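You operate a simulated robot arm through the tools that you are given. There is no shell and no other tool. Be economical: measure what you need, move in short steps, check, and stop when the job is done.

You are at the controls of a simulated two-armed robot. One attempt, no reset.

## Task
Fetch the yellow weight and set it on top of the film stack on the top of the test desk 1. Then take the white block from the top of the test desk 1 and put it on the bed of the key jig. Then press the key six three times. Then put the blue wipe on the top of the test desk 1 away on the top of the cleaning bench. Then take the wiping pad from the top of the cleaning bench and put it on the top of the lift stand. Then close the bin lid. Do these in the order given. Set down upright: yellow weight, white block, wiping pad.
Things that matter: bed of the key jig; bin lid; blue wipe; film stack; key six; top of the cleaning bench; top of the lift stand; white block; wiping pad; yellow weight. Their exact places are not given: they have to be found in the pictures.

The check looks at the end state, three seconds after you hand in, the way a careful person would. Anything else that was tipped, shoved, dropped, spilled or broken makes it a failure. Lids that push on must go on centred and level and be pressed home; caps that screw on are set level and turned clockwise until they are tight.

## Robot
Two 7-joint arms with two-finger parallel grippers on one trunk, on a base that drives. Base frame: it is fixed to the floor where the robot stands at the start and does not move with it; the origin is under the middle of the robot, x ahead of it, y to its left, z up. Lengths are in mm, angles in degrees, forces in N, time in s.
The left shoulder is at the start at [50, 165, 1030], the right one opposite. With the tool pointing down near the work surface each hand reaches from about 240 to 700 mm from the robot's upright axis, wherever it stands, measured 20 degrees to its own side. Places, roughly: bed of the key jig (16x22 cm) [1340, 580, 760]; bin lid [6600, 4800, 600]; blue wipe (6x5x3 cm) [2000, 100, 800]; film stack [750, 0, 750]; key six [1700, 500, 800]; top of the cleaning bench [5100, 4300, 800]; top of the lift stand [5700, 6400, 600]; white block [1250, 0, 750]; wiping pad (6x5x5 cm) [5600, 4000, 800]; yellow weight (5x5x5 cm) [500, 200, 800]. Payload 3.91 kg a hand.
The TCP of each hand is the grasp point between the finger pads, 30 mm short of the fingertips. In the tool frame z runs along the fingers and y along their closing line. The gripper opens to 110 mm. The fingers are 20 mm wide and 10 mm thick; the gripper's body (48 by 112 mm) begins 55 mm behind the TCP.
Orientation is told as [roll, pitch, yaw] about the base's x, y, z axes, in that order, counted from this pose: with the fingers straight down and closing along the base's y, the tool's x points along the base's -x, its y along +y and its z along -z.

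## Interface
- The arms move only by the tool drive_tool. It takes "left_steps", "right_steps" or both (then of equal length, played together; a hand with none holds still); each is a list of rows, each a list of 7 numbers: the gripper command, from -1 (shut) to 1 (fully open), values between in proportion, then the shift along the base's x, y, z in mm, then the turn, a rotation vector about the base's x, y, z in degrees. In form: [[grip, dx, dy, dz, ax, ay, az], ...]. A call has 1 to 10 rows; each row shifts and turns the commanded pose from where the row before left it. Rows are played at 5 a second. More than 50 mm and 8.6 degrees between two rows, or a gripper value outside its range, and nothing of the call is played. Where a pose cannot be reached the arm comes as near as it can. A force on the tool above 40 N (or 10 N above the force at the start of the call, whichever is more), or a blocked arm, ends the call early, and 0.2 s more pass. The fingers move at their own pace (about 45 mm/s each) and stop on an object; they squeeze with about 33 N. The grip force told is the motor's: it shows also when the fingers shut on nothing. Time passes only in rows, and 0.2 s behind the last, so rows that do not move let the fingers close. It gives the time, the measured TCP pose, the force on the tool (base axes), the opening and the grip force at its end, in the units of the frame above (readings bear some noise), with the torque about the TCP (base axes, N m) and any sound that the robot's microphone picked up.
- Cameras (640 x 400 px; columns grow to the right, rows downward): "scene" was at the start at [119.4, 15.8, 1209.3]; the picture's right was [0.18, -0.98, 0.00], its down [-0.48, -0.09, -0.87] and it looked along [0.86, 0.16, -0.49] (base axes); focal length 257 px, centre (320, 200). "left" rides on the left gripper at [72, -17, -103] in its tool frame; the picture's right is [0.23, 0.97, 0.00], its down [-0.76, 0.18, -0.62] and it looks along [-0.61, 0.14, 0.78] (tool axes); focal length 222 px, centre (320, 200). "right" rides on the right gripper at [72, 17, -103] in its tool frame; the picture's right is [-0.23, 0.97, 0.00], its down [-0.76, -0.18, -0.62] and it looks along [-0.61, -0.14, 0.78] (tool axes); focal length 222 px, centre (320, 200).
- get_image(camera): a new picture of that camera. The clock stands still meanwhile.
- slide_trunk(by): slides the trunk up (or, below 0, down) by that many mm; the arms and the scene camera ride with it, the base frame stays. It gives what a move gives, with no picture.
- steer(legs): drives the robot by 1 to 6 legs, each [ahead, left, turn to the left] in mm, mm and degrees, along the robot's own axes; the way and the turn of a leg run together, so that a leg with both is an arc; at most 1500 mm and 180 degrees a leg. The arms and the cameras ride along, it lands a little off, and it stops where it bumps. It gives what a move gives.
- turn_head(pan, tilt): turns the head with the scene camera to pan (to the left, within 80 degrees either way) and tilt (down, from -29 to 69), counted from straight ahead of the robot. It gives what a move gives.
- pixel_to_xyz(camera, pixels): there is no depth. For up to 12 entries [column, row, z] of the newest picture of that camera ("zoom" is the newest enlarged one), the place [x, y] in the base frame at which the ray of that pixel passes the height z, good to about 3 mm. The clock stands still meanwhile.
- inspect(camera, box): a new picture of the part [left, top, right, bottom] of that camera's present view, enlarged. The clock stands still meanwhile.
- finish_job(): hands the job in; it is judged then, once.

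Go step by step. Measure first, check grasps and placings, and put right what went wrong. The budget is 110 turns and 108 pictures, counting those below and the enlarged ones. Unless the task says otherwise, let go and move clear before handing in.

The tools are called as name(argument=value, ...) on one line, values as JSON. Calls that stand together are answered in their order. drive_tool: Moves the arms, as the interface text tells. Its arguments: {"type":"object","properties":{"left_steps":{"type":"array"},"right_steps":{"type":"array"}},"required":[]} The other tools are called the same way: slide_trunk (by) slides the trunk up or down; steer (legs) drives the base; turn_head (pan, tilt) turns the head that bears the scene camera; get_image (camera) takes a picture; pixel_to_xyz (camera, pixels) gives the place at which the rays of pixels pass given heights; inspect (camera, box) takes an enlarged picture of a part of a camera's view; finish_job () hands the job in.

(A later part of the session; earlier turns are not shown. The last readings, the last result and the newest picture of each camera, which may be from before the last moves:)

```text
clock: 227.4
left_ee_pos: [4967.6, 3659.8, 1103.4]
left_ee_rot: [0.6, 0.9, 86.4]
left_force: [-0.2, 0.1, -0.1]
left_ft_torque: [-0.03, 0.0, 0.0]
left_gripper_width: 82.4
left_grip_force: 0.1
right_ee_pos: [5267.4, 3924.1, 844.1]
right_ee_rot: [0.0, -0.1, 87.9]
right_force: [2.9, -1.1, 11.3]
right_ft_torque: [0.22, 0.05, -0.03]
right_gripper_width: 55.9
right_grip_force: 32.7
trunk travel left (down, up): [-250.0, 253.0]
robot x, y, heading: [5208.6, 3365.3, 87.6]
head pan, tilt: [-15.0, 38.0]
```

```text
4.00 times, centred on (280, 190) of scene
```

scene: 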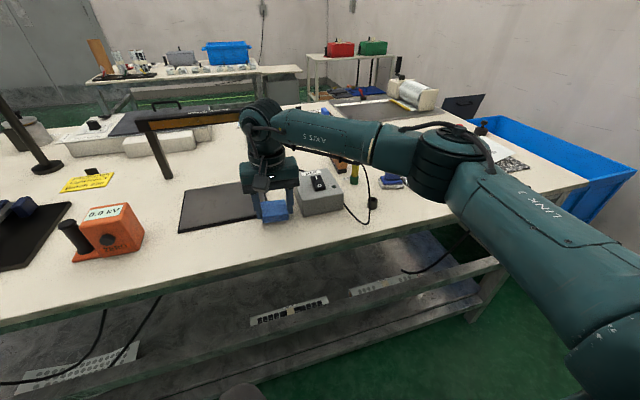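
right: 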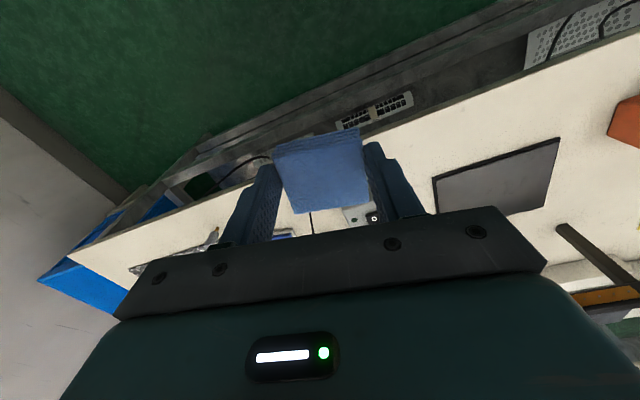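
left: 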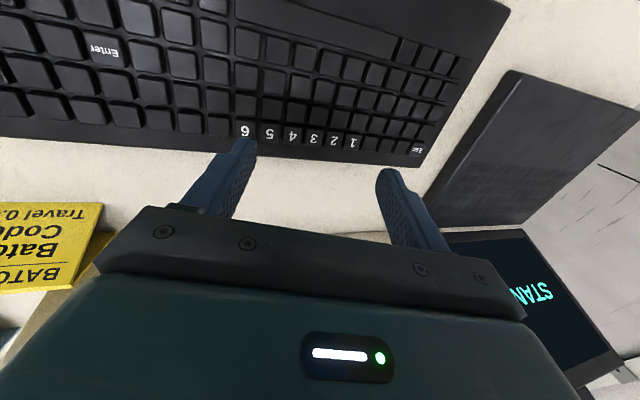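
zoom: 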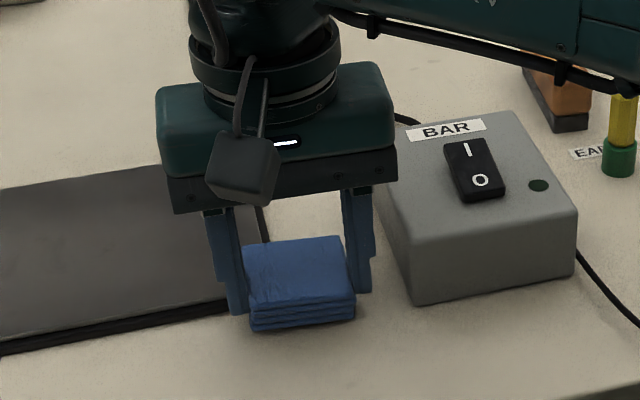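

The wipe sits just beside the black plate's corner. I'll lift slightly, shift 20 mm toward the front edge and 4 mm in x, then lower to contact.

drive_tool(right_steps=[[-1, 0, 0, 12, 0, 0, 0], [-1, 4, -20, 0, 0, 0, 0], [-1, 0, 0, -6, 0, 0, 0], [-1, 0, 0, -3, 0, 0, 0], [-1, 0, 0, -3, 0, 0, 0], [-1, 0, 0, 0, 0, 0, 0]])

inspect(camera="scene", box=[220, 150, 340, 250])

```text
clock: 228.8
left_ee_pos: [4967.1, 3661.6, 1103.1]
left_ee_rot: [0.5, 0.9, 86.4]
left_force: [-0.5, 0.1, -0.2]
left_ft_torque: [0.06, 0.04, 0.01]
left_gripper_width: 82.5
left_grip_force: 0.0
right_ee_pos: [5273.8, 3906.1, 846.3]
right_ee_rot: [0.0, -0.2, 87.8]
right_force: [0.7, 0.3, -0.6]
right_ft_torque: [-0.01, 0.02, -0.02]
right_gripper_width: 56.2
right_grip_force: 33.1
trunk travel left (down, up): [-250.0, 253.0]
robot x, y, heading: [5209.9, 3367.9, 87.8]
head pan, tilt: [-15.0, 38.0]
```

```text
4.00 times, centred on (280, 200) of scene
```

zoom: 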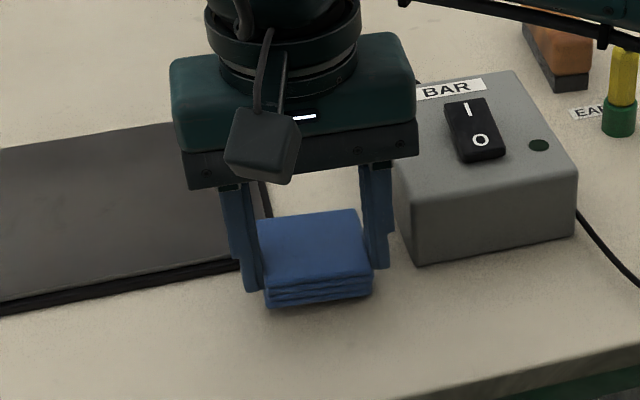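

Clear of everything now. I'll lower in 2 mm steps to contact.

drive_tool(right_steps=[[-1, 0, 0, -2, 0, 0, 0], [-1, 0, 0, -2, 0, 0, 0], [-1, 0, 0, -2, 0, 0, 0], [-1, 0, 0, 0, 0, 0, 0]])

```text
clock: 229.8
left_ee_pos: [4967.4, 3661.5, 1104.3]
left_ee_rot: [0.6, 0.9, 86.4]
left_force: [0.3, 0.1, 0.2]
left_ft_torque: [0.02, 0.02, 0.02]
left_gripper_width: 82.7
left_grip_force: 0.0
right_ee_pos: [5273.6, 3906.6, 840.9]
right_ee_rot: [0.0, 0.0, 87.8]
right_force: [-0.7, -0.1, 0.6]
right_ft_torque: [0.0, -0.02, 0.02]
right_gripper_width: 55.8
right_grip_force: 33.1
trunk travel left (down, up): [-250.0, 253.0]
robot x, y, heading: [5207.2, 3370.4, 87.7]
head pan, tilt: [-15.0, 38.0]
```

drive_tool(right_steps=[[-1, 0, 0, -2, 0, 0, 0], [-1, 0, 0, -2, 0, 0, 0], [-1, 0, 0, -1.5, 0, 0, 0], [-1, 0, 0, 0, 0, 0, 0]])

```text
clock: 230.8
left_ee_pos: [4967.9, 3660.6, 1103.9]
left_ee_rot: [0.6, 0.8, 86.5]
left_force: [-0.2, 0.3, -0.2]
left_ft_torque: [0.0, -0.02, 0.0]
left_gripper_width: 82.2
left_grip_force: 0.0
right_ee_pos: [5272.9, 3906.0, 838.4]
right_ee_rot: [0.1, -0.5, 87.8]
right_force: [-1.1, 3.3, 22.3]
right_ft_torque: [0.02, -0.38, 0.1]
right_gripper_width: 56.2
right_grip_force: 33.1
trunk travel left (down, up): [-250.0, 253.0]
robot x, y, heading: [5205.7, 3367.1, 88.2]
head pan, tilt: [-15.0, 38.0]
```

Contact at 838, so the bench top is ≈806. I'll relieve, open slightly, and lift away.

drive_tool(right_steps=[[-1, 0, 0, 3.5, 0, 0, 0], [0.35, 0, 0, 0, 0, 0, 0], [0.35, 0, 0, 0, 0, 0, 0], [0.35, 0, 0, 30, 0, 0, 0], [0.35, 0, 0, 45, 0, 0, 0], [0.35, 0, 0, 45, 0, 0, 0], [0.35, 0, -10, 45, 0, 0, 0], [0.35, 0, -30, 35, 0, 0, 0], [0.35, 20, -40, 0, 0, 0, 0], [0.35, 30, -40, 0, 0, 0, 0]])

drive_tool(right_steps=[[0.35, 20, -40, 0, 0, 0, 0], [0.35, 30, -38, 0, 0, 0, 0], [0.35, 0, 0, 0, 0, 0, 0]])

turn_head(pan=-25, tilt=38)

get_image(camera="scene")

```text
clock: 233.0
left_ee_pos: [4967.6, 3660.8, 1103.9]
left_ee_rot: [0.6, 0.8, 86.4]
left_force: [0.5, -0.1, -0.5]
left_ft_torque: [0.01, -0.02, 0.01]
left_gripper_width: 82.4
left_grip_force: 0.0
right_ee_pos: [5323.0, 3781.6, 1040.9]
right_ee_rot: [0.1, -0.1, 87.7]
right_force: [-0.4, 0.2, 0.5]
right_ft_torque: [0.01, 0.04, 0.02]
right_gripper_width: 74.4
right_grip_force: 0.1
trunk travel left (down, up): [-250.0, 253.0]
robot x, y, heading: [5209.4, 3367.5, 87.9]
head pan, tilt: [-15.0, 38.0]
```

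```text
clock: 233.8
left_ee_pos: [4968.0, 3660.8, 1103.7]
left_ee_rot: [0.7, 0.9, 86.4]
left_force: [-0.2, -0.7, -0.8]
left_ft_torque: [0.01, 0.03, 0.01]
left_gripper_width: 82.5
left_grip_force: 0.1
right_ee_pos: [5371.9, 3706.2, 1041.5]
right_ee_rot: [0.0, -0.1, 87.8]
right_force: [0.6, 0.4, -0.1]
right_ft_torque: [0.0, 0.01, 0.0]
right_gripper_width: 74.5
right_grip_force: 0.0
trunk travel left (down, up): [-250.0, 253.0]
robot x, y, heading: [5208.5, 3367.5, 87.7]
head pan, tilt: [-15.0, 38.0]
```

```text
clock: 234.5
left_ee_pos: [4966.6, 3661.3, 1102.7]
left_ee_rot: [0.6, 1.0, 86.5]
left_force: [1.0, 0.2, 0.3]
left_ft_torque: [-0.02, -0.01, 0.0]
left_gripper_width: 82.8
left_grip_force: 0.1
right_ee_pos: [5372.2, 3706.5, 1042.3]
right_ee_rot: [0.1, -0.1, 87.9]
right_force: [-0.9, -0.9, 0.5]
right_ft_torque: [-0.05, -0.03, 0.03]
right_gripper_width: 74.4
right_grip_force: 0.1
trunk travel left (down, up): [-250.0, 253.0]
robot x, y, heading: [5210.2, 3368.5, 87.8]
head pan, tilt: [-25.0, 38.0]
```

```text
19 pictures are left
```

scene: 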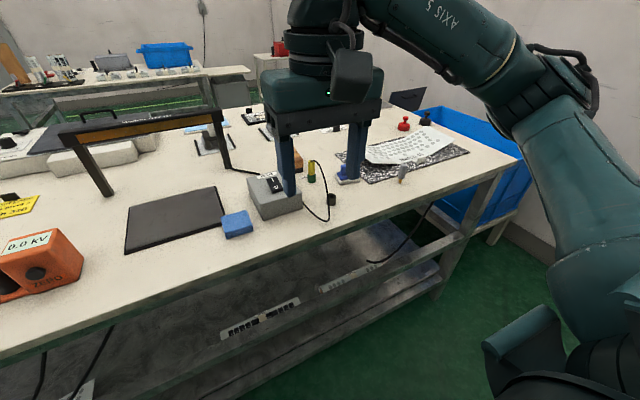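

The wipe lies on the bench. A blue item sits at (347,175) by the mat's left end, so I'll zoom there.

inspect(camera="scene", box=[300, 140, 396, 200])

pixel_to_xyz(camera="scene", pixels=[[347, 182, 806], [237, 235, 806], [275, 215, 806], [515, 160, 806], [310, 180, 806]])

```text
6.67 times, centred on (348, 170) of scene
```

zoom: 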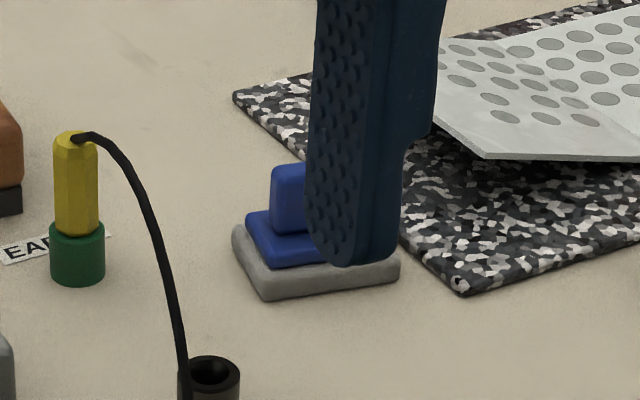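

```text
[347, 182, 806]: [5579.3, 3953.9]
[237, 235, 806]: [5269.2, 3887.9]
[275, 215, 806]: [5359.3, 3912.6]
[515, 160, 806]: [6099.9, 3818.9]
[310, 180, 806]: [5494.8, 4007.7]
```

That's the wiping pad: a gray sponge base with a blue handle, at ≈(5585,3965). I'll strafe 190 mm right and look down with the right camera.

steer(legs=[[0, -195, 2]])

drive_tool(right_steps=[[0.35, 10, 40, 0, 0, 0, 0], [0.35, 10, 45, 0, 0, 0, 0], [0.35, 0, 45, 0, 0, 0, 0], [0.35, 0, 45, 0, 0, 0, 0], [0.35, 0, 10, -40, 0, 0, 0], [0.35, 0, 0, -30, 0, 0, 0], [0.35, 0, 0, 0, 0, 0, 0]])

inspect(camera="right", box=[200, 80, 440, 230])

```text
clock: 236.1
left_ee_pos: [5150.0, 3649.6, 1103.3]
left_ee_rot: [0.6, 0.9, 88.1]
left_force: [-0.4, 0.5, 0.4]
left_ft_torque: [-0.02, 0.03, 0.0]
left_gripper_width: 82.9
left_grip_force: 0.0
right_ee_pos: [5551.9, 3705.6, 1041.2]
right_ee_rot: [0.0, -0.2, 89.4]
right_force: [1.1, 0.2, -0.3]
right_ft_torque: [0.01, 0.02, 0.01]
right_gripper_width: 74.2
right_grip_force: 0.1
trunk travel left (down, up): [-250.0, 253.0]
robot x, y, heading: [5400.3, 3361.4, 89.6]
head pan, tilt: [-25.0, 38.0]
```

```text
clock: 237.7
left_ee_pos: [5149.1, 3647.8, 1103.8]
left_ee_rot: [0.6, 0.9, 88.1]
left_force: [0.1, 0.6, 0.0]
left_ft_torque: [-0.05, 0.0, 0.0]
left_gripper_width: 82.6
left_grip_force: 0.1
right_ee_pos: [5570.0, 3890.7, 973.7]
right_ee_rot: [-0.1, -0.2, 89.6]
right_force: [-0.3, -0.5, 0.7]
right_ft_torque: [0.02, 0.01, -0.01]
right_gripper_width: 74.3
right_grip_force: 0.1
trunk travel left (down, up): [-250.0, 253.0]
robot x, y, heading: [5396.3, 3364.6, 89.6]
head pan, tilt: [-25.0, 38.0]
```

```text
2.67 times, centred on (320, 155) of right
```

zoom: 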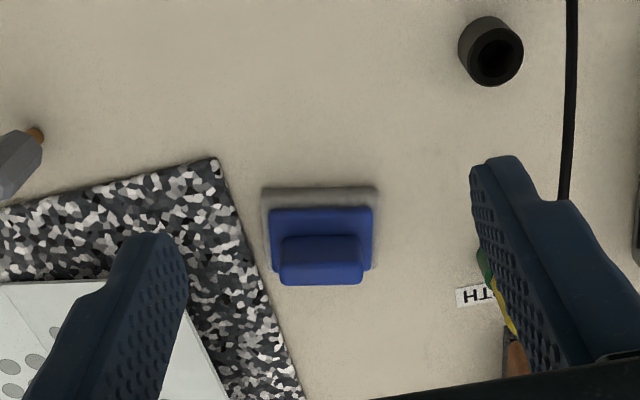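

pixel_to_xyz(camera="zoom", pixels=[[262, 190, 815], [378, 190, 815], [372, 270, 830], [271, 270, 830], [280, 262, 855], [362, 262, 855], [280, 237, 855], [360, 237, 855], [280, 282, 855], [362, 282, 855], [321, 270, 850]])

```text
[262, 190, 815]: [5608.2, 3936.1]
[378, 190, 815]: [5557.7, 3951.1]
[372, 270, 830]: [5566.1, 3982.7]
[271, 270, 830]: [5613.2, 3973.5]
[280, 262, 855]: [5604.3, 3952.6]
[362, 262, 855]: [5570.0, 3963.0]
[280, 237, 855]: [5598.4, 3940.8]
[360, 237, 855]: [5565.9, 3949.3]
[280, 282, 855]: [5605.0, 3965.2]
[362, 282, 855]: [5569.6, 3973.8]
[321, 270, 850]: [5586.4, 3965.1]
```

The pad has a yaw ≈ −15°; its handle slab is 36×12 mm, centred at (5587,3964), with its top near z≈856. I'll rotate −15°, descend to TCP≈866 and grip the handle's ends.

drive_tool(right_steps=[[0.35, 9, 37, 0, 0, 0, -7.5], [0.35, 8, 36, 0, 0, 0, -7.5], [0.35, 0, 0, -45, 0, 0, 0], [0.35, 0, 0, -45, 0, 0, 0], [0.35, 0, 0, -14, 0, 0, 0], [0.35, 0, 0, -3, 0, 0, 0], [-1, 0, 0, 0, 0, 0, 0], [-1, 0, 0, 0, 0, 0, 0], [-1, 0, 0, 0, 0, 0, 0], [-1, 0, 0, 0, 0, 0, 0]])

drive_tool(right_steps=[[-1, 0, 0, 0, 0, 0, 0], [-1, 0, 0, 10, 0, 0, 0], [-1, 0, 0, 30, 0, 0, 0], [-1, 0, 0, 45, 0, 0, 0], [-1, 0, 0, 0, 0, 0, 0]])

inspect(camera="right", box=[200, 80, 440, 230])

```text
clock: 239.9
left_ee_pos: [5149.0, 3648.2, 1103.4]
left_ee_rot: [0.6, 0.8, 88.1]
left_force: [-0.2, 0.2, -0.9]
left_ft_torque: [-0.03, -0.02, 0.02]
left_gripper_width: 82.6
left_grip_force: 0.1
right_ee_pos: [5588.5, 3964.8, 864.3]
right_ee_rot: [0.0, -0.1, 74.6]
right_force: [0.7, 0.3, 1.0]
right_ft_torque: [0.0, -0.01, -0.02]
right_gripper_width: 39.2
right_grip_force: 32.5
trunk travel left (down, up): [-250.0, 253.0]
robot x, y, heading: [5397.1, 3362.9, 89.7]
head pan, tilt: [-25.0, 38.0]
```

```text
clock: 241.1
left_ee_pos: [5148.3, 3648.7, 1104.7]
left_ee_rot: [0.5, 0.9, 88.0]
left_force: [0.2, 0.2, 0.0]
left_ft_torque: [-0.02, 0.0, 0.0]
left_gripper_width: 82.6
left_grip_force: 0.0
right_ee_pos: [5588.9, 3961.7, 950.7]
right_ee_rot: [-0.1, -0.1, 74.4]
right_force: [-0.2, -0.5, -1.1]
right_ft_torque: [0.0, 0.01, 0.01]
right_gripper_width: 39.3
right_grip_force: 32.7
trunk travel left (down, up): [-250.0, 253.0]
robot x, y, heading: [5398.7, 3363.7, 89.3]
head pan, tilt: [-25.0, 38.0]
```

```text
2.67 times, centred on (320, 155) of right
```

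zoom: 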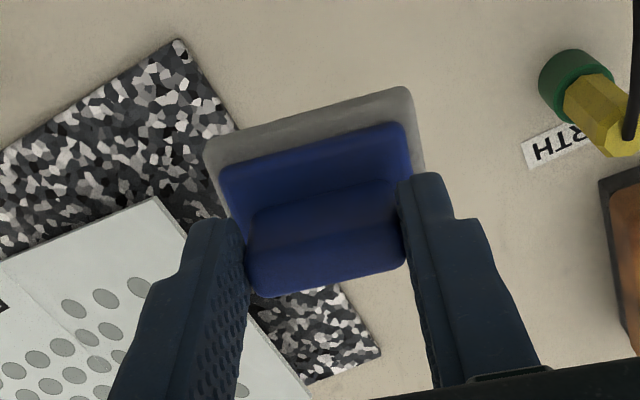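

The pad is held by its handle. I'll retract the hand and look over the bench toward the lift stand at (5700,6400).

drive_tool(right_steps=[[-1, 0, 0, 45, 0, 0, 0], [-1, 0, -20, 40, 0, 0, 0], [-1, 0, -45, 15, 0, 0, 0], [-1, 0, -45, 0, 0, 0, 0], [-1, -10, -45, 0, 0, 0, 0], [-1, -10, -45, 0, 0, 0, 0], [-1, -20, -40, 0, 0, 0, 0]])

turn_head(pan=0, tilt=15)

get_image(camera="scene")

```text
clock: 242.7
left_ee_pos: [5148.1, 3650.0, 1104.4]
left_ee_rot: [0.6, 0.8, 88.2]
left_force: [0.6, -0.6, 0.1]
left_ft_torque: [-0.05, 0.03, -0.02]
left_gripper_width: 82.6
left_grip_force: 0.1
right_ee_pos: [5549.8, 3725.6, 1051.3]
right_ee_rot: [0.1, 0.1, 74.5]
right_force: [0.1, 0.4, 0.2]
right_ft_torque: [0.03, -0.04, -0.04]
right_gripper_width: 39.0
right_grip_force: 33.3
trunk travel left (down, up): [-250.0, 253.0]
robot x, y, heading: [5398.3, 3362.2, 89.5]
head pan, tilt: [-25.0, 38.0]
```

```text
clock: 243.6
left_ee_pos: [5148.5, 3648.5, 1103.3]
left_ee_rot: [0.6, 0.8, 88.0]
left_force: [-0.4, 0.1, 0.8]
left_ft_torque: [-0.01, 0.01, -0.03]
left_gripper_width: 82.4
left_grip_force: 0.2
right_ee_pos: [5549.4, 3726.3, 1051.8]
right_ee_rot: [0.0, -0.2, 74.4]
right_force: [0.7, -0.4, 0.7]
right_ft_torque: [-0.01, -0.01, -0.03]
right_gripper_width: 38.8
right_grip_force: 33.1
trunk travel left (down, up): [-250.0, 253.0]
robot x, y, heading: [5393.5, 3358.7, 89.5]
head pan, tilt: [0.0, 15.0]
```

```text
15 pictures are left
```

scene: 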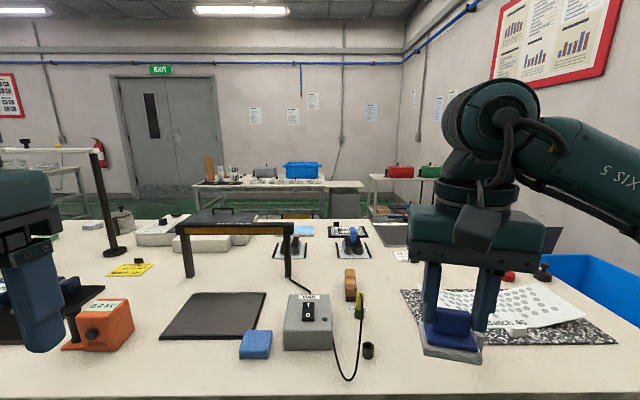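

The lift stand is the low gray stand at (345,184), right of the far table. I'll go back around the bench's near end, keeping heading 90, to the aisle behind it (y≈4980).

steer(legs=[[0, 1500, 0], [0, 240, 0]])

turn_head(pan=-15, tilt=20)

get_image(camera="scene")

```text
clock: 252.5
left_ee_pos: [3381.9, 3700.8, 1103.7]
left_ee_rot: [0.7, 1.0, 86.6]
left_force: [-0.5, -0.7, 0.3]
left_ft_torque: [0.01, -0.03, 0.02]
left_gripper_width: 82.6
left_grip_force: 0.1
right_ee_pos: [3785.1, 3768.6, 1051.7]
right_ee_rot: [0.0, -0.1, 73.2]
right_force: [-0.3, 0.2, -0.1]
right_ft_torque: [0.01, -0.02, 0.01]
right_gripper_width: 38.9
right_grip_force: 32.8
trunk travel left (down, up): [-250.0, 253.0]
robot x, y, heading: [3627.4, 3405.8, 88.0]
head pan, tilt: [0.0, 15.0]
```

```text
clock: 253.3
left_ee_pos: [3382.2, 3700.0, 1103.0]
left_ee_rot: [0.6, 0.9, 86.7]
left_force: [-0.2, -0.1, -0.2]
left_ft_torque: [0.01, 0.0, -0.03]
left_gripper_width: 82.6
left_grip_force: 0.0
right_ee_pos: [3785.4, 3768.6, 1052.4]
right_ee_rot: [-0.1, -0.1, 73.1]
right_force: [-0.2, -1.0, 0.1]
right_ft_torque: [-0.03, 0.03, -0.01]
right_gripper_width: 39.0
right_grip_force: 33.2
trunk travel left (down, up): [-250.0, 253.0]
robot x, y, heading: [3625.5, 3406.1, 88.1]
head pan, tilt: [-15.0, 20.0]
```

```text
14 pictures are left
```

scene: 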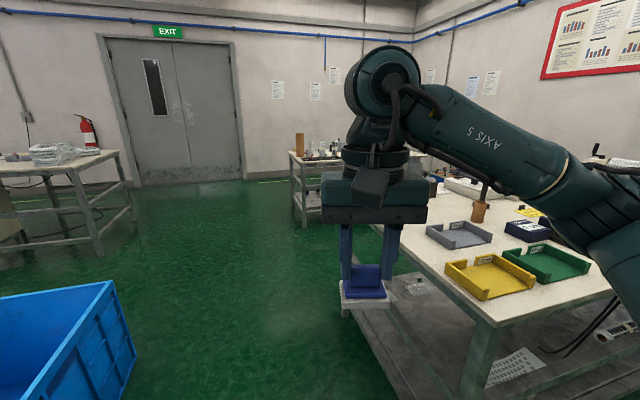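

pixel_to_xyz(camera="scene", pixels=[[303, 228, 0], [292, 195, 0], [130, 365, 0], [346, 312, 0], [100, 258, 0]])

steer(legs=[[0, 0, 2], [1500, 0, 0]])

turn_head(pan=-60, tilt=25)

get_image(camera="scene")

```text
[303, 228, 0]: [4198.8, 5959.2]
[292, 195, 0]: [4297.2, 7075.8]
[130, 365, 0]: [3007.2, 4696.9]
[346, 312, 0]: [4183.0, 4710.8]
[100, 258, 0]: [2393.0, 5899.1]
```

```text
clock: 261.1
left_ee_pos: [3343.6, 5186.2, 1103.8]
left_ee_rot: [0.5, 0.9, 90.2]
left_force: [-0.3, 0.0, -0.1]
left_ft_torque: [0.03, 0.03, 0.0]
left_gripper_width: 82.4
left_grip_force: 0.1
right_ee_pos: [3742.3, 5279.6, 1051.5]
right_ee_rot: [0.0, -0.1, 76.6]
right_force: [1.3, -0.1, 0.6]
right_ft_torque: [-0.01, 0.03, 0.02]
right_gripper_width: 38.9
right_grip_force: 32.5
trunk travel left (down, up): [-250.0, 253.0]
robot x, y, heading: [3600.4, 4910.5, 91.7]
head pan, tilt: [-15.0, 20.0]
```

```text
clock: 262.2
left_ee_pos: [3344.2, 5187.3, 1104.0]
left_ee_rot: [0.5, 0.9, 90.1]
left_force: [-1.0, 0.2, 0.3]
left_ft_torque: [0.03, -0.02, -0.02]
left_gripper_width: 82.6
left_grip_force: 0.1
right_ee_pos: [3742.4, 5280.0, 1051.2]
right_ee_rot: [0.0, -0.1, 76.6]
right_force: [-0.1, -0.4, -0.6]
right_ft_torque: [-0.02, 0.03, 0.0]
right_gripper_width: 38.9
right_grip_force: 33.0
trunk travel left (down, up): [-250.0, 253.0]
robot x, y, heading: [3599.8, 4911.5, 91.7]
head pan, tilt: [-60.0, 25.0]
```

```text
13 pictures are left
```

scene: 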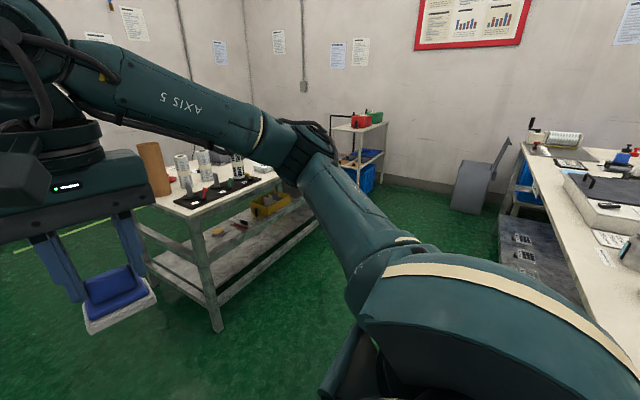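

The bin with its raised lid is visible at (480,185), and the aisle (y 4710–5950) is clear. I'll go to y≈5250 and strafe to x≈5400.

steer(legs=[[340, 0, -1.7], [0, -1500, 0], [0, -300, 0]])

turn_head(pan=-20, tilt=35)

get_image(camera="scene")

```text
clock: 273.1
left_ee_pos: [5156.0, 5495.8, 1104.1]
left_ee_rot: [0.6, 0.9, 86.4]
left_force: [0.8, 0.1, 0.1]
left_ft_torque: [-0.01, 0.0, -0.02]
left_gripper_width: 82.4
left_grip_force: 0.1
right_ee_pos: [5557.6, 5562.3, 1052.1]
right_ee_rot: [0.0, -0.1, 73.0]
right_force: [0.5, 0.4, 0.3]
right_ft_torque: [0.03, 0.02, 0.02]
right_gripper_width: 38.9
right_grip_force: 33.3
trunk travel left (down, up): [-250.0, 253.0]
robot x, y, heading: [5395.9, 5203.1, 87.8]
head pan, tilt: [-60.0, 25.0]
```

```text
clock: 274.2
left_ee_pos: [5154.4, 5495.6, 1103.9]
left_ee_rot: [0.6, 0.9, 86.4]
left_force: [0.4, 0.2, 0.0]
left_ft_torque: [-0.02, 0.03, -0.02]
left_gripper_width: 82.2
left_grip_force: 0.0
right_ee_pos: [5557.8, 5561.3, 1051.5]
right_ee_rot: [0.0, -0.1, 73.0]
right_force: [0.7, 0.1, -0.7]
right_ft_torque: [-0.04, 0.03, 0.0]
right_gripper_width: 38.6
right_grip_force: 32.6
trunk travel left (down, up): [-250.0, 253.0]
robot x, y, heading: [5391.4, 5203.9, 87.9]
head pan, tilt: [-20.0, 35.0]
```

```text
12 pictures are left
```

scene: 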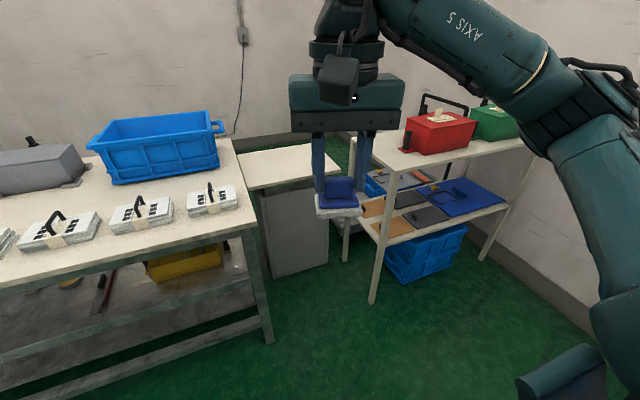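

The lift stand's white top is at (290,165), between the table and the rack. I'll measure it and the flanking legs.

pixel_to_xyz(camera="scene", pixels=[[246, 190, 600], [312, 178, 600], [237, 153, 600], [338, 143, 600], [271, 342, 0], [372, 303, 0], [278, 275, 0], [328, 262, 0], [345, 258, 0], [258, 228, 750]])

```text
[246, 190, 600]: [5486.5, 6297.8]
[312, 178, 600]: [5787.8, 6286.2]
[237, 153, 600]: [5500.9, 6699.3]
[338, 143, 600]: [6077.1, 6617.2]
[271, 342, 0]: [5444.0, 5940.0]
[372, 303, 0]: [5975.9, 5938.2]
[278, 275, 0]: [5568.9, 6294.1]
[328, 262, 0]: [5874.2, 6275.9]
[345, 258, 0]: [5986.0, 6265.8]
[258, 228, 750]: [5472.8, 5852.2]
```

The stand's front edge is y≈6290, the top z≈600, and x runs from about 5490 to 5880; there is a ~500 mm gap between the table corner (5473,5852) and the rack leg (5976,5938). I'll centre at x≈5724, extend the right arm fully forward, then creep into the gap.

steer(legs=[[0, 0, 2.1], [200, -333, 0]])

drive_tool(right_steps=[[-1, -20, 40, -10, 0, 0, 0], [-1, -20, 40, -15, 0, 0, 0], [-1, -20, 40, -20, 0, 0, 0], [-1, -20, 40, -20, 0, 0, 0], [-1, 0, 40, -25, 0, 0, 0], [-1, 0, 20, -40, 0, 0, 0], [-1, 0, 0, -40, 0, 0, 0]], left_steps=[[0.5, 0, 0, 20, 0, 0, 0], [0.5, 0, 0, 20, 0, 0, 0], [0.5, 0, 0, 20, 0, 0, 0], [0.5, 0, 0, 20, 0, 0, 0], [0.5, 0, 0, 20, 0, 0, 0], [0.5, 0, 0, 0, 0, 0, 0], [0.5, 0, 0, 0, 0, 0, 0]])

turn_head(pan=-8, tilt=45)

get_image(camera="scene")

```text
clock: 277.0
left_ee_pos: [5481.9, 5687.2, 1105.0]
left_ee_rot: [0.6, 1.0, 88.8]
left_force: [-0.4, 0.4, -0.1]
left_ft_torque: [-0.02, 0.01, -0.03]
left_gripper_width: 82.3
left_grip_force: 0.0
right_ee_pos: [5882.6, 5769.8, 1051.9]
right_ee_rot: [0.0, -0.1, 75.0]
right_force: [0.2, -0.4, -0.5]
right_ft_torque: [-0.01, 0.01, 0.03]
right_gripper_width: 39.0
right_grip_force: 32.7
trunk travel left (down, up): [-250.0, 253.0]
robot x, y, heading: [5735.2, 5405.6, 90.1]
head pan, tilt: [-20.0, 35.0]
```

```text
clock: 278.6
left_ee_pos: [5483.3, 5691.2, 1200.1]
left_ee_rot: [0.5, 0.8, 88.8]
left_force: [-0.3, 0.3, -0.6]
left_ft_torque: [-0.02, 0.0, 0.03]
left_gripper_width: 82.6
left_grip_force: 0.1
left hand out of reach, approached as far as the arm can: row 5
right_ee_pos: [5806.0, 5989.1, 879.7]
right_ee_rot: [0.1, -0.1, 75.2]
right_force: [0.8, -0.3, -1.1]
right_ft_torque: [0.0, -0.01, 0.01]
right_gripper_width: 38.7
right_grip_force: 32.8
trunk travel left (down, up): [-250.0, 253.0]
robot x, y, heading: [5732.1, 5406.6, 89.8]
head pan, tilt: [-20.0, 35.0]
```

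```text
clock: 279.4
left_ee_pos: [5483.3, 5689.4, 1200.7]
left_ee_rot: [0.5, 0.9, 88.8]
left_force: [0.0, -0.7, 0.9]
left_ft_torque: [0.04, 0.0, 0.0]
left_gripper_width: 82.4
left_grip_force: 0.1
right_ee_pos: [5806.0, 5988.2, 878.7]
right_ee_rot: [-0.1, -0.1, 75.1]
right_force: [0.2, 0.0, -0.1]
right_ft_torque: [-0.01, 0.01, -0.01]
right_gripper_width: 39.1
right_grip_force: 32.6
trunk travel left (down, up): [-250.0, 253.0]
robot x, y, heading: [5732.9, 5402.7, 90.0]
head pan, tilt: [-8.0, 45.0]
```

```text
11 pictures are left
```

scene: 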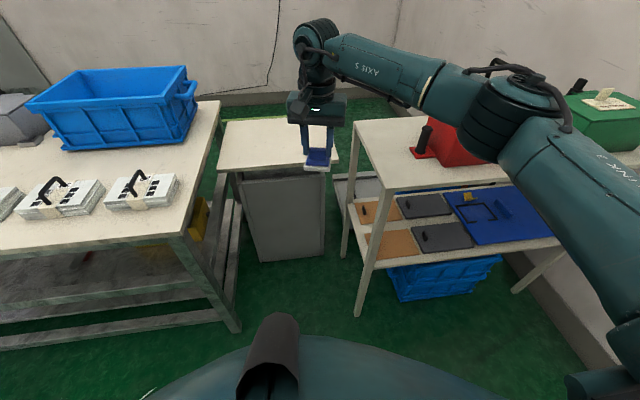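

The right arm can reach without lowering the trunk. I'll extend it a bit further and lower it to z≈770, then creep the base forward 285 mm.

drive_tool(right_steps=[[-1, 0, 20, -35, 0, 0, 0], [-1, 0, 20, -35, 0, 0, 0], [-1, 0, 15, -35, 0, 0, 0], [-1, 0, 0, 0, 0, 0, 0]])

steer(legs=[[150, 0, 0], [135, 0, 0]])

get_image(camera="scene")

```text
clock: 280.4
left_ee_pos: [5482.9, 5690.2, 1199.9]
left_ee_rot: [0.5, 0.9, 88.8]
left_force: [0.1, 0.2, 0.2]
left_ft_torque: [0.01, 0.02, 0.01]
left_gripper_width: 82.3
left_grip_force: 0.1
right_ee_pos: [5803.9, 6038.6, 771.3]
right_ee_rot: [0.1, -0.1, 75.2]
right_force: [0.9, 0.1, -0.5]
right_ft_torque: [0.0, -0.01, 0.04]
right_gripper_width: 38.8
right_grip_force: 32.9
right hand out of reach, approached as far as the arm can: row 3
trunk travel left (down, up): [-250.0, 253.0]
robot x, y, heading: [5732.2, 5402.1, 90.4]
head pan, tilt: [-8.0, 45.0]
```

```text
clock: 282.7
left_ee_pos: [5482.1, 5978.4, 1201.0]
left_ee_rot: [0.5, 0.9, 88.8]
left_force: [0.5, 0.2, -0.1]
left_ft_torque: [-0.02, 0.0, 0.05]
left_gripper_width: 82.7
left_grip_force: 0.0
right_ee_pos: [5800.7, 6329.7, 772.0]
right_ee_rot: [0.0, 0.1, 75.3]
right_force: [0.1, 0.1, -0.8]
right_ft_torque: [-0.04, 0.04, -0.04]
right_gripper_width: 38.8
right_grip_force: 32.9
trunk travel left (down, up): [-250.0, 253.0]
robot x, y, heading: [5732.6, 5691.3, 90.0]
head pan, tilt: [-8.0, 45.0]
```

```text
10 pictures are left
```

scene: 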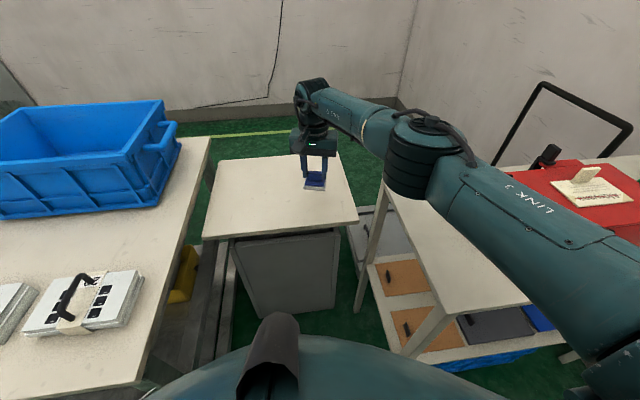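

No bump; the pad hangs over the stand. I'll measure the stand's corners again.

pixel_to_xyz(camera="scene", pixels=[[203, 240, 600], [358, 222, 600], [215, 162, 600], [336, 153, 600], [203, 240, 640], [358, 222, 640], [244, 238, 600], [270, 318, 0], [334, 308, 0], [315, 187, 714]])

inspect(camera="scene", box=[190, 130, 382, 250])

```text
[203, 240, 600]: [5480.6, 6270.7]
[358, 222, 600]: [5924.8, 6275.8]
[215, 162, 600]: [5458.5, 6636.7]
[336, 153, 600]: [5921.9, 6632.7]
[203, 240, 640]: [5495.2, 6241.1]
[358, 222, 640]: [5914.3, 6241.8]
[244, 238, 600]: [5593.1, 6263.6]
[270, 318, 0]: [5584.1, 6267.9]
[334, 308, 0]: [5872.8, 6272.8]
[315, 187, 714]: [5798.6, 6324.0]
```

```text
3.33 times, centred on (286, 190) of scene
```

zoom: 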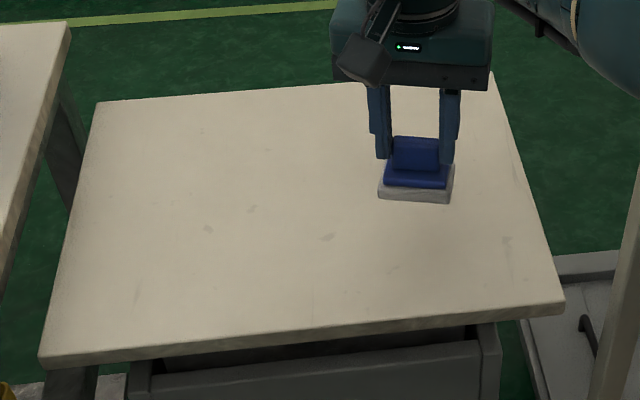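

The stand top spans x≈5485–5920 and y≈6255–6635, so the pad at (5800,6330) is safely inside. Lowering.

drive_tool(right_steps=[[-1, 0, 0, -30, 0, 0, 0], [-1, 0, 0, -30, 0, 0, 0], [-1, 0, 0, -15, 0, 0, 0], [-1, 0, 0, -5, 0, 0, 0], [-1, 0, 0, -4, 0, 0, 0], [-1, 0, 0, 0, 0, 0, 0]])

```text
clock: 283.8
left_ee_pos: [5481.7, 5976.9, 1201.9]
left_ee_rot: [0.6, 0.8, 88.8]
left_force: [0.2, 0.6, -0.4]
left_ft_torque: [-0.01, -0.02, 0.0]
left_gripper_width: 82.3
left_grip_force: 0.1
right_ee_pos: [5803.6, 6320.8, 702.4]
right_ee_rot: [0.3, -0.7, 75.2]
right_force: [1.1, -5.7, 19.3]
right_ft_torque: [-0.56, -0.11, -0.07]
right_gripper_width: 39.0
right_grip_force: 33.2
right hand out of reach, approached as far as the arm can: row 2, 4
trunk travel left (down, up): [-250.0, 253.0]
robot x, y, heading: [5735.1, 5695.0, 90.1]
head pan, tilt: [-8.0, 45.0]
stopped in row 5 (right hand): the force on the tool passed its limit (the readings are from after the stop); the commanded pose is now the measured one
```

Contact at TCP≈702, so the stand top is ≈644. I'll relieve the pressure slightly and look before releasing.

drive_tool(right_steps=[[-1, 0, 0, 1.5, 0, 0, 0], [-1, 0, 0, 0, 0, 0, 0]])

inspect(camera="scene", box=[270, 140, 366, 200])

```text
clock: 284.4
left_ee_pos: [5480.9, 5976.7, 1201.0]
left_ee_rot: [0.5, 0.9, 88.8]
left_force: [0.0, 0.3, -0.1]
left_ft_torque: [0.01, -0.01, -0.02]
left_gripper_width: 82.4
left_grip_force: 0.0
right_ee_pos: [5804.2, 6319.8, 702.4]
right_ee_rot: [0.2, -1.0, 75.3]
right_force: [0.1, 0.4, 21.0]
right_ft_torque: [-0.12, -0.02, 0.05]
right_gripper_width: 39.1
right_grip_force: 32.9
trunk travel left (down, up): [-250.0, 253.0]
robot x, y, heading: [5734.8, 5695.6, 90.2]
head pan, tilt: [-8.0, 45.0]
```

```text
6.67 times, centred on (318, 170) of scene
```

zoom: 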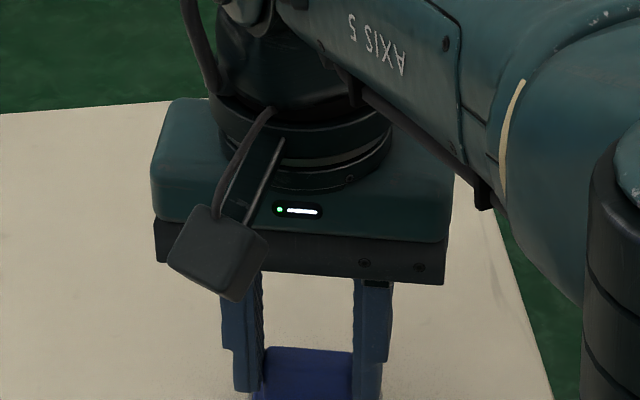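

Still 21 N, so I'll ease up 3 mm more, release and rise.

drive_tool(right_steps=[[-1, 0, 0, 2, 0, 0, 0], [-1, 0, 0, 1, 0, 0, 0], [0.3, 0, 0, 0, 0, 0, 0], [0.3, 0, 0, 0, 0, 0, 0], [0.3, 0, 0, 0, 0, 0, 0], [0.3, 0, 0, 20, 0, 0, 0], [0.3, 0, 0, 30, 0, 0, 0], [0.3, 0, -15, 30, 0, 0, 0], [0.3, 0, -30, 30, 0, 0, 0], [0.3, 0, -40, 20, 0, 0, 0]])

inspect(camera="scene", box=[238, 140, 398, 240])

```text
clock: 286.6
left_ee_pos: [5481.3, 5977.8, 1201.0]
left_ee_rot: [0.5, 0.9, 88.8]
left_force: [0.0, 0.0, 0.0]
left_ft_torque: [-0.01, -0.01, 0.0]
left_gripper_width: 82.6
left_grip_force: 0.1
right_ee_pos: [5794.4, 6329.6, 777.1]
right_ee_rot: [0.2, -0.6, 75.3]
right_force: [-0.4, 1.0, 0.0]
right_ft_torque: [0.02, 0.03, 0.01]
right_gripper_width: 71.5
right_grip_force: 0.0
right hand out of reach, approached as far as the arm can: row 6, 7, 8, 9, 10
trunk travel left (down, up): [-250.0, 253.0]
robot x, y, heading: [5735.6, 5694.0, 90.5]
head pan, tilt: [-8.0, 45.0]
```

```text
4.00 times, centred on (318, 190) of scene
```

zoom: 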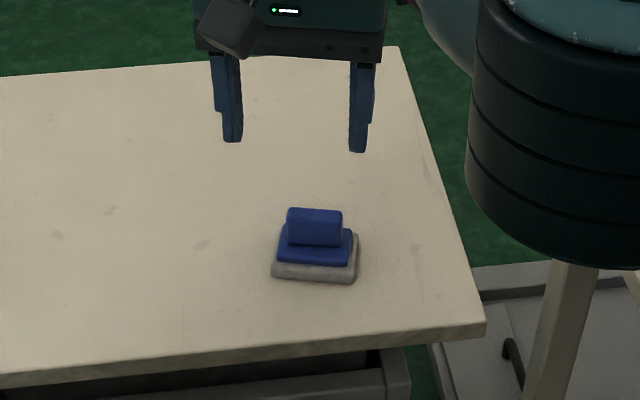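

The pad stands upright on the stand. I'll back out of the gap, retract the arm, turn toward the bin and look.

steer(legs=[[-460, 0, 0]])

drive_tool(right_steps=[[0.3, 10, -40, 20, 0, 0, 0], [0.3, 10, -40, 25, 0, 0, 0], [0.3, 10, -40, 25, 0, 0, 5], [0.3, 10, -35, 30, 0, 0, 5], [0.3, 10, -35, 30, 0, 0, 5], [0.3, 0, -30, 35, 0, 0, 0], [0.3, 0, -20, 40, 0, 0, 0]])

steer(legs=[[0, 0, -90]])

turn_head(pan=-20, tilt=35)

get_image(camera="scene")

```text
clock: 289.3
left_ee_pos: [5483.1, 5516.7, 1201.9]
left_ee_rot: [0.5, 0.9, 89.0]
left_force: [0.6, 0.0, 0.1]
left_ft_torque: [0.0, 0.01, 0.02]
left_gripper_width: 82.5
left_grip_force: 0.2
right_ee_pos: [5795.1, 5870.5, 776.5]
right_ee_rot: [0.2, -0.5, 75.5]
right_force: [-0.4, -0.4, 0.0]
right_ft_torque: [0.01, -0.04, 0.03]
right_gripper_width: 71.4
right_grip_force: 0.1
trunk travel left (down, up): [-250.0, 253.0]
robot x, y, heading: [5734.3, 5234.3, 90.5]
head pan, tilt: [-8.0, 45.0]
```

```text
clock: 290.9
left_ee_pos: [5483.7, 5517.3, 1200.7]
left_ee_rot: [0.5, 0.9, 89.0]
left_force: [0.4, 0.3, 0.1]
left_ft_torque: [0.01, 0.0, -0.01]
left_gripper_width: 82.7
left_grip_force: 0.1
right_ee_pos: [5788.6, 5870.5, 822.4]
right_ee_rot: [0.0, -0.3, 79.2]
right_force: [-0.2, 0.0, -1.1]
right_ft_torque: [-0.03, 0.03, 0.03]
right_gripper_width: 71.5
right_grip_force: 0.1
right hand out of reach, approached as far as the arm can: row 1, 2, 3, 4, 5, 6, 7
trunk travel left (down, up): [-250.0, 253.0]
robot x, y, heading: [5733.8, 5229.4, 90.5]
head pan, tilt: [-8.0, 45.0]
```

```text
clock: 295.2
left_ee_pos: [6023.6, 5478.2, 1200.4]
left_ee_rot: [0.5, 0.9, -2.1]
left_force: [0.3, 0.0, -0.1]
left_ft_torque: [0.0, -0.02, 0.01]
left_gripper_width: 82.3
left_grip_force: 0.1
right_ee_pos: [6370.5, 5165.9, 822.7]
right_ee_rot: [0.0, -0.5, -12.0]
right_force: [-0.1, 0.2, 0.2]
right_ft_torque: [0.02, 0.02, 0.01]
right_gripper_width: 71.5
right_grip_force: 0.0
trunk travel left (down, up): [-250.0, 253.0]
robot x, y, heading: [5735.2, 5228.1, -0.8]
head pan, tilt: [-8.0, 45.0]
```

```text
clock: 295.9
left_ee_pos: [6024.3, 5478.4, 1200.9]
left_ee_rot: [0.5, 0.9, -2.1]
left_force: [0.0, -0.2, 0.4]
left_ft_torque: [0.04, -0.02, -0.01]
left_gripper_width: 82.5
left_grip_force: 0.0
right_ee_pos: [6371.0, 5165.9, 822.0]
right_ee_rot: [0.1, -0.4, -12.0]
right_force: [-0.3, 0.7, 0.4]
right_ft_torque: [0.02, 0.02, 0.01]
right_gripper_width: 71.2
right_grip_force: 0.1
trunk travel left (down, up): [-250.0, 253.0]
robot x, y, heading: [5734.3, 5234.1, -1.0]
head pan, tilt: [-20.0, 35.0]
```

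```text
6 pictures are left
```

scene: 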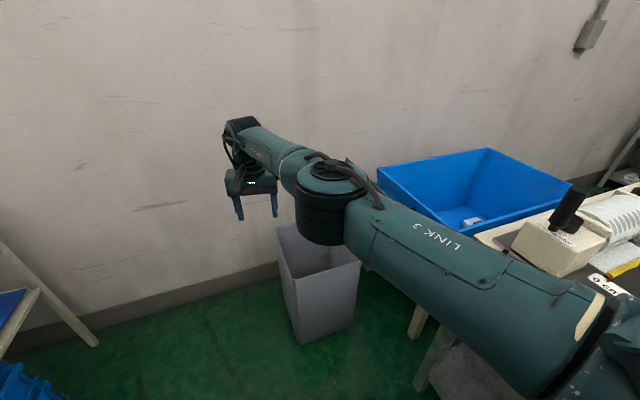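

The right arm blocks the view of the bin at (320,290). I'll retract it straight back, then look.

drive_tool(right_steps=[[0.3, -20, 0, 0, 0, 0, 0], [0.3, -20, 0, 0, 0, 0, 0], [0.3, -30, 0, 0, 0, 0, 0], [0.3, -30, 0, 0, 0, 0, 0], [0.3, -40, 0, 0, 0, 0, 0], [0.3, -40, 0, 0, 0, 0, 0], [0.3, -40, -5, 10, 0, 0, 0], [0.3, -40, -5, 20, 0, 0, 0], [0.3, -30, -5, 30, 0, 0, 0], [0.3, 0, 0, 40, 0, 0, 0]])

```text
clock: 298.1
left_ee_pos: [6025.1, 5476.6, 1200.7]
left_ee_rot: [0.6, 0.8, -2.2]
left_force: [0.5, -0.4, -0.4]
left_ft_torque: [0.03, 0.01, 0.02]
left_gripper_width: 82.5
left_grip_force: 0.1
right_ee_pos: [6369.5, 5167.2, 879.2]
right_ee_rot: [0.1, -0.4, -11.9]
right_force: [-0.6, 0.7, 0.6]
right_ft_torque: [-0.03, -0.01, 0.02]
right_gripper_width: 71.4
right_grip_force: 0.1
right hand out of reach, approached as far as the arm can: row 1, 2, 3, 4, 5, 6, 7, 8, 9
trunk travel left (down, up): [-250.0, 253.0]
robot x, y, heading: [5736.3, 5235.4, -0.8]
head pan, tilt: [-20.0, 35.0]
```

The straight arm is in a singular pose. I'll swing it upward along its arc first, which should let it bend.

drive_tool(right_steps=[[0.3, 0, 0, 45, 0, 0, 0], [0.3, 0, 0, 45, 0, 0, 0], [0.3, 0, 0, 45, 0, 0, 0], [0.3, -10, 0, 45, 0, 0, 0], [0.3, -20, 0, 30, 0, 0, 0], [0.3, -40, -10, 0, 0, 0, 0], [0.3, -40, -10, 0, 0, 0, 0], [0.3, -40, -10, 0, 0, 0, 0], [0.3, -40, -10, 0, 0, 0, 0], [0.3, 0, 0, 0, 0, 0, 0]])

```text
clock: 300.4
left_ee_pos: [6024.5, 5479.6, 1201.6]
left_ee_rot: [0.5, 0.9, -2.3]
left_force: [0.0, -0.3, 0.5]
left_ft_torque: [-0.01, -0.02, 0.03]
left_gripper_width: 82.6
left_grip_force: 0.2
right_ee_pos: [6156.5, 5122.0, 1079.0]
right_ee_rot: [0.1, -0.3, -12.1]
right_force: [0.8, 0.2, 0.2]
right_ft_torque: [0.0, -0.03, 0.02]
right_gripper_width: 71.5
right_grip_force: 0.0
right hand out of reach, approached as far as the arm can: row 2, 3
trunk travel left (down, up): [-250.0, 253.0]
robot x, y, heading: [5736.0, 5232.5, -1.1]
head pan, tilt: [-20.0, 35.0]
```

The arm is free again. Now I'll look at the bin and its lid.

get_image(camera="scene")

```text
5 pictures are left
```

scene: 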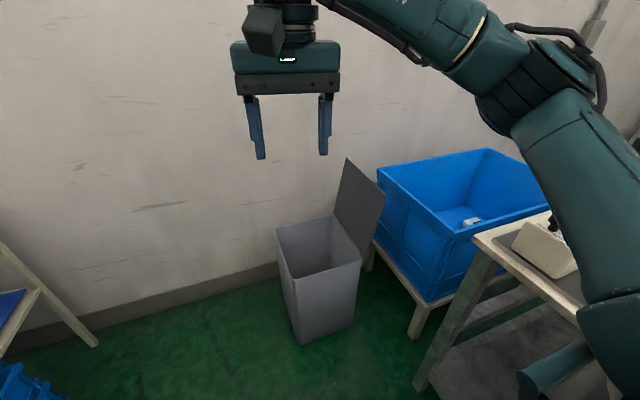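

The lid is hinged on the −y side of the bin and stands roughly upright, with its top edge at (347,158)–(386,195). I'll measure the rim and lid.

pixel_to_xyz(camera="scene", pixels=[[302, 345, 0], [353, 325, 0], [293, 278, 450], [293, 278, 400], [362, 262, 450], [362, 262, 400], [333, 213, 450], [277, 228, 450], [386, 195, 650], [347, 158, 650], [386, 195, 700], [347, 158, 700]])

```text
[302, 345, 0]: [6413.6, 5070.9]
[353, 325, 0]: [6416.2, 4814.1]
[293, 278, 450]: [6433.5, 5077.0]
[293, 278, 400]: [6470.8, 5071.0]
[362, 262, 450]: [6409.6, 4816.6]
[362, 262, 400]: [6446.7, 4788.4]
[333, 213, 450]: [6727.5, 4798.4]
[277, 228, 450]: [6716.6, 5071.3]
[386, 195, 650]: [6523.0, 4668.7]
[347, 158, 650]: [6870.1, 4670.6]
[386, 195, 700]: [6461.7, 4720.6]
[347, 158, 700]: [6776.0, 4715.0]
```

pixel_to_xyz(camera="scene", pixels=[[378, 168, 700], [435, 235, 700], [378, 168, 600], [435, 235, 600], [430, 300, 350], [415, 338, 0], [380, 250, 350], [386, 195, 720], [347, 158, 720], [362, 262, 460], [333, 213, 460]])

steer(legs=[[205, -65, 1]])

drive_tool(right_steps=[[1, 0, 0, -45, 0, 0, 4], [1, 0, 0, -45, 0, 0, 4], [1, 0, 0, -45, 0, 0, 4], [1, 20, 0, -45, 0, 0, 0], [1, 20, -20, -30, 0, 0, 0], [1, 20, -40, 0, 0, 0, 0], [1, 0, -45, 0, 0, 0, 0], [1, 0, 0, 0, 0, 0, 0]])

```text
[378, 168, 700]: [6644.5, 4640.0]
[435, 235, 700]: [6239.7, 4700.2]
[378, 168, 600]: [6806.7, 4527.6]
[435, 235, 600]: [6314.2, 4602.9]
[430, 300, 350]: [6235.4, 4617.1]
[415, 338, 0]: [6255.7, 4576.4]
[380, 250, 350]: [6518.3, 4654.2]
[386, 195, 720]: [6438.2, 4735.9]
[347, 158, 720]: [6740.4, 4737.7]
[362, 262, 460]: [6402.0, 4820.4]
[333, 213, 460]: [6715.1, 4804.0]
```

```text
clock: 302.0
left_ee_pos: [6229.2, 5420.1, 1199.3]
left_ee_rot: [0.5, 0.9, -0.9]
left_force: [0.4, -0.2, 0.4]
left_ft_torque: [0.0, -0.02, 0.0]
left_gripper_width: 82.4
left_grip_force: 0.2
right_ee_pos: [6367.1, 5066.8, 1079.3]
right_ee_rot: [-0.1, -0.4, -10.6]
right_force: [0.4, -0.1, -0.2]
right_ft_torque: [0.02, -0.01, 0.06]
right_gripper_width: 71.4
right_grip_force: 0.0
trunk travel left (down, up): [-250.0, 253.0]
robot x, y, heading: [5941.5, 5167.9, 0.7]
head pan, tilt: [-20.0, 35.0]
```

```text
clock: 303.8
left_ee_pos: [6227.5, 5421.4, 1201.0]
left_ee_rot: [0.5, 0.9, -1.0]
left_force: [0.6, 0.2, 0.7]
left_ft_torque: [-0.02, 0.0, 0.0]
left_gripper_width: 82.4
left_grip_force: 0.0
right_ee_pos: [6431.4, 4962.1, 870.8]
right_ee_rot: [0.1, -0.3, 1.4]
right_force: [0.0, -0.2, 0.7]
right_ft_torque: [0.04, 0.05, 0.05]
right_gripper_width: 110.1
right_grip_force: 0.0
trunk travel left (down, up): [-250.0, 253.0]
robot x, y, heading: [5945.9, 5172.1, 0.3]
head pan, tilt: [-20.0, 35.0]
```

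The lid's top edge is at y≈4737, z≈725, hinged at (4812,460). I'll straddle the top edge with the open fingers: TCP (6490,4752), down to z≈728.

drive_tool(right_steps=[[1, 15, -45, 0, 0, 0, 0], [1, 15, -45, 0, 0, 0, 0], [1, 15, -45, 0, 0, 0, 0], [1, 15, -45, 0, 0, 0, 0], [1, 0, -30, 0, 0, 0, 0], [1, 0, 0, -45, 0, 0, 0], [1, 0, 0, -45, 0, 0, 0], [1, 0, 0, -45, 0, 0, 0], [1, 0, 0, -8, 0, 0, 0], [1, 0, 0, 0, 0, 0, 0]])

inspect(camera="scene", box=[260, 110, 500, 290])

```text
clock: 306.0
left_ee_pos: [6227.1, 5421.0, 1201.1]
left_ee_rot: [0.5, 0.9, -0.9]
left_force: [0.8, 0.2, 0.5]
left_ft_torque: [0.0, -0.03, 0.01]
left_gripper_width: 82.4
left_grip_force: 0.0
right_ee_pos: [6489.7, 4752.2, 726.5]
right_ee_rot: [0.1, -0.4, 1.4]
right_force: [-0.3, 0.3, 1.2]
right_ft_torque: [-0.02, 0.03, 0.01]
right_gripper_width: 110.1
right_grip_force: 0.1
trunk travel left (down, up): [-250.0, 253.0]
robot x, y, heading: [5943.1, 5171.3, 0.4]
head pan, tilt: [-20.0, 35.0]
```

```text
2.22 times, centred on (380, 200) of scene
```

zoom: 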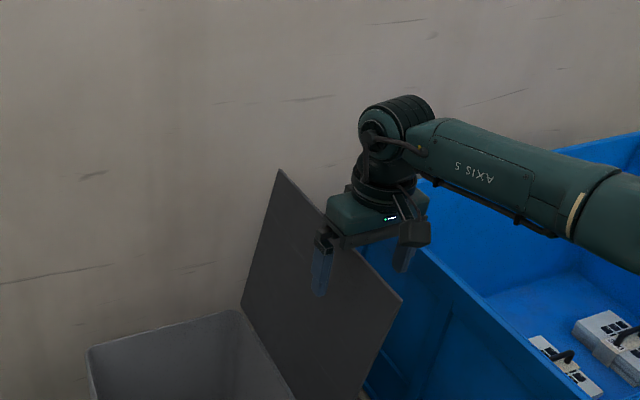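

The fingers straddle the lid. I'll push in +y slowly with the rear finger past vertical.

drive_tool(right_steps=[[1, 0, 20, 0, 0, 0, 0], [1, 0, 20, 0, 0, 0, 0], [1, 0, 20, 0, 0, 0, 0], [1, 0, 20, 0, 0, 0, 0], [1, 0, 20, 0, 0, 0, 0], [1, 0, 20, 0, 0, 0, 0], [1, 0, 20, 0, 0, 0, 0], [1, 0, 20, 0, 0, 0, 0], [1, 0, 20, 0, 0, 0, 0], [1, 0, 0, 0, 0, 0, 0]])

```text
clock: 308.2
left_ee_pos: [6227.0, 5420.5, 1201.1]
left_ee_rot: [0.5, 1.0, -0.9]
left_force: [-0.8, 0.5, -0.2]
left_ft_torque: [0.02, 0.03, 0.02]
left_gripper_width: 82.2
left_grip_force: 0.0
right_ee_pos: [6488.6, 4933.7, 722.9]
right_ee_rot: [0.0, -0.4, 1.3]
right_force: [-0.3, -0.3, -0.3]
right_ft_torque: [-0.05, 0.02, 0.0]
right_gripper_width: 109.7
right_grip_force: 0.0
trunk travel left (down, up): [-250.0, 253.0]
robot x, y, heading: [5945.7, 5169.9, 0.6]
head pan, tilt: [-20.0, 35.0]
```

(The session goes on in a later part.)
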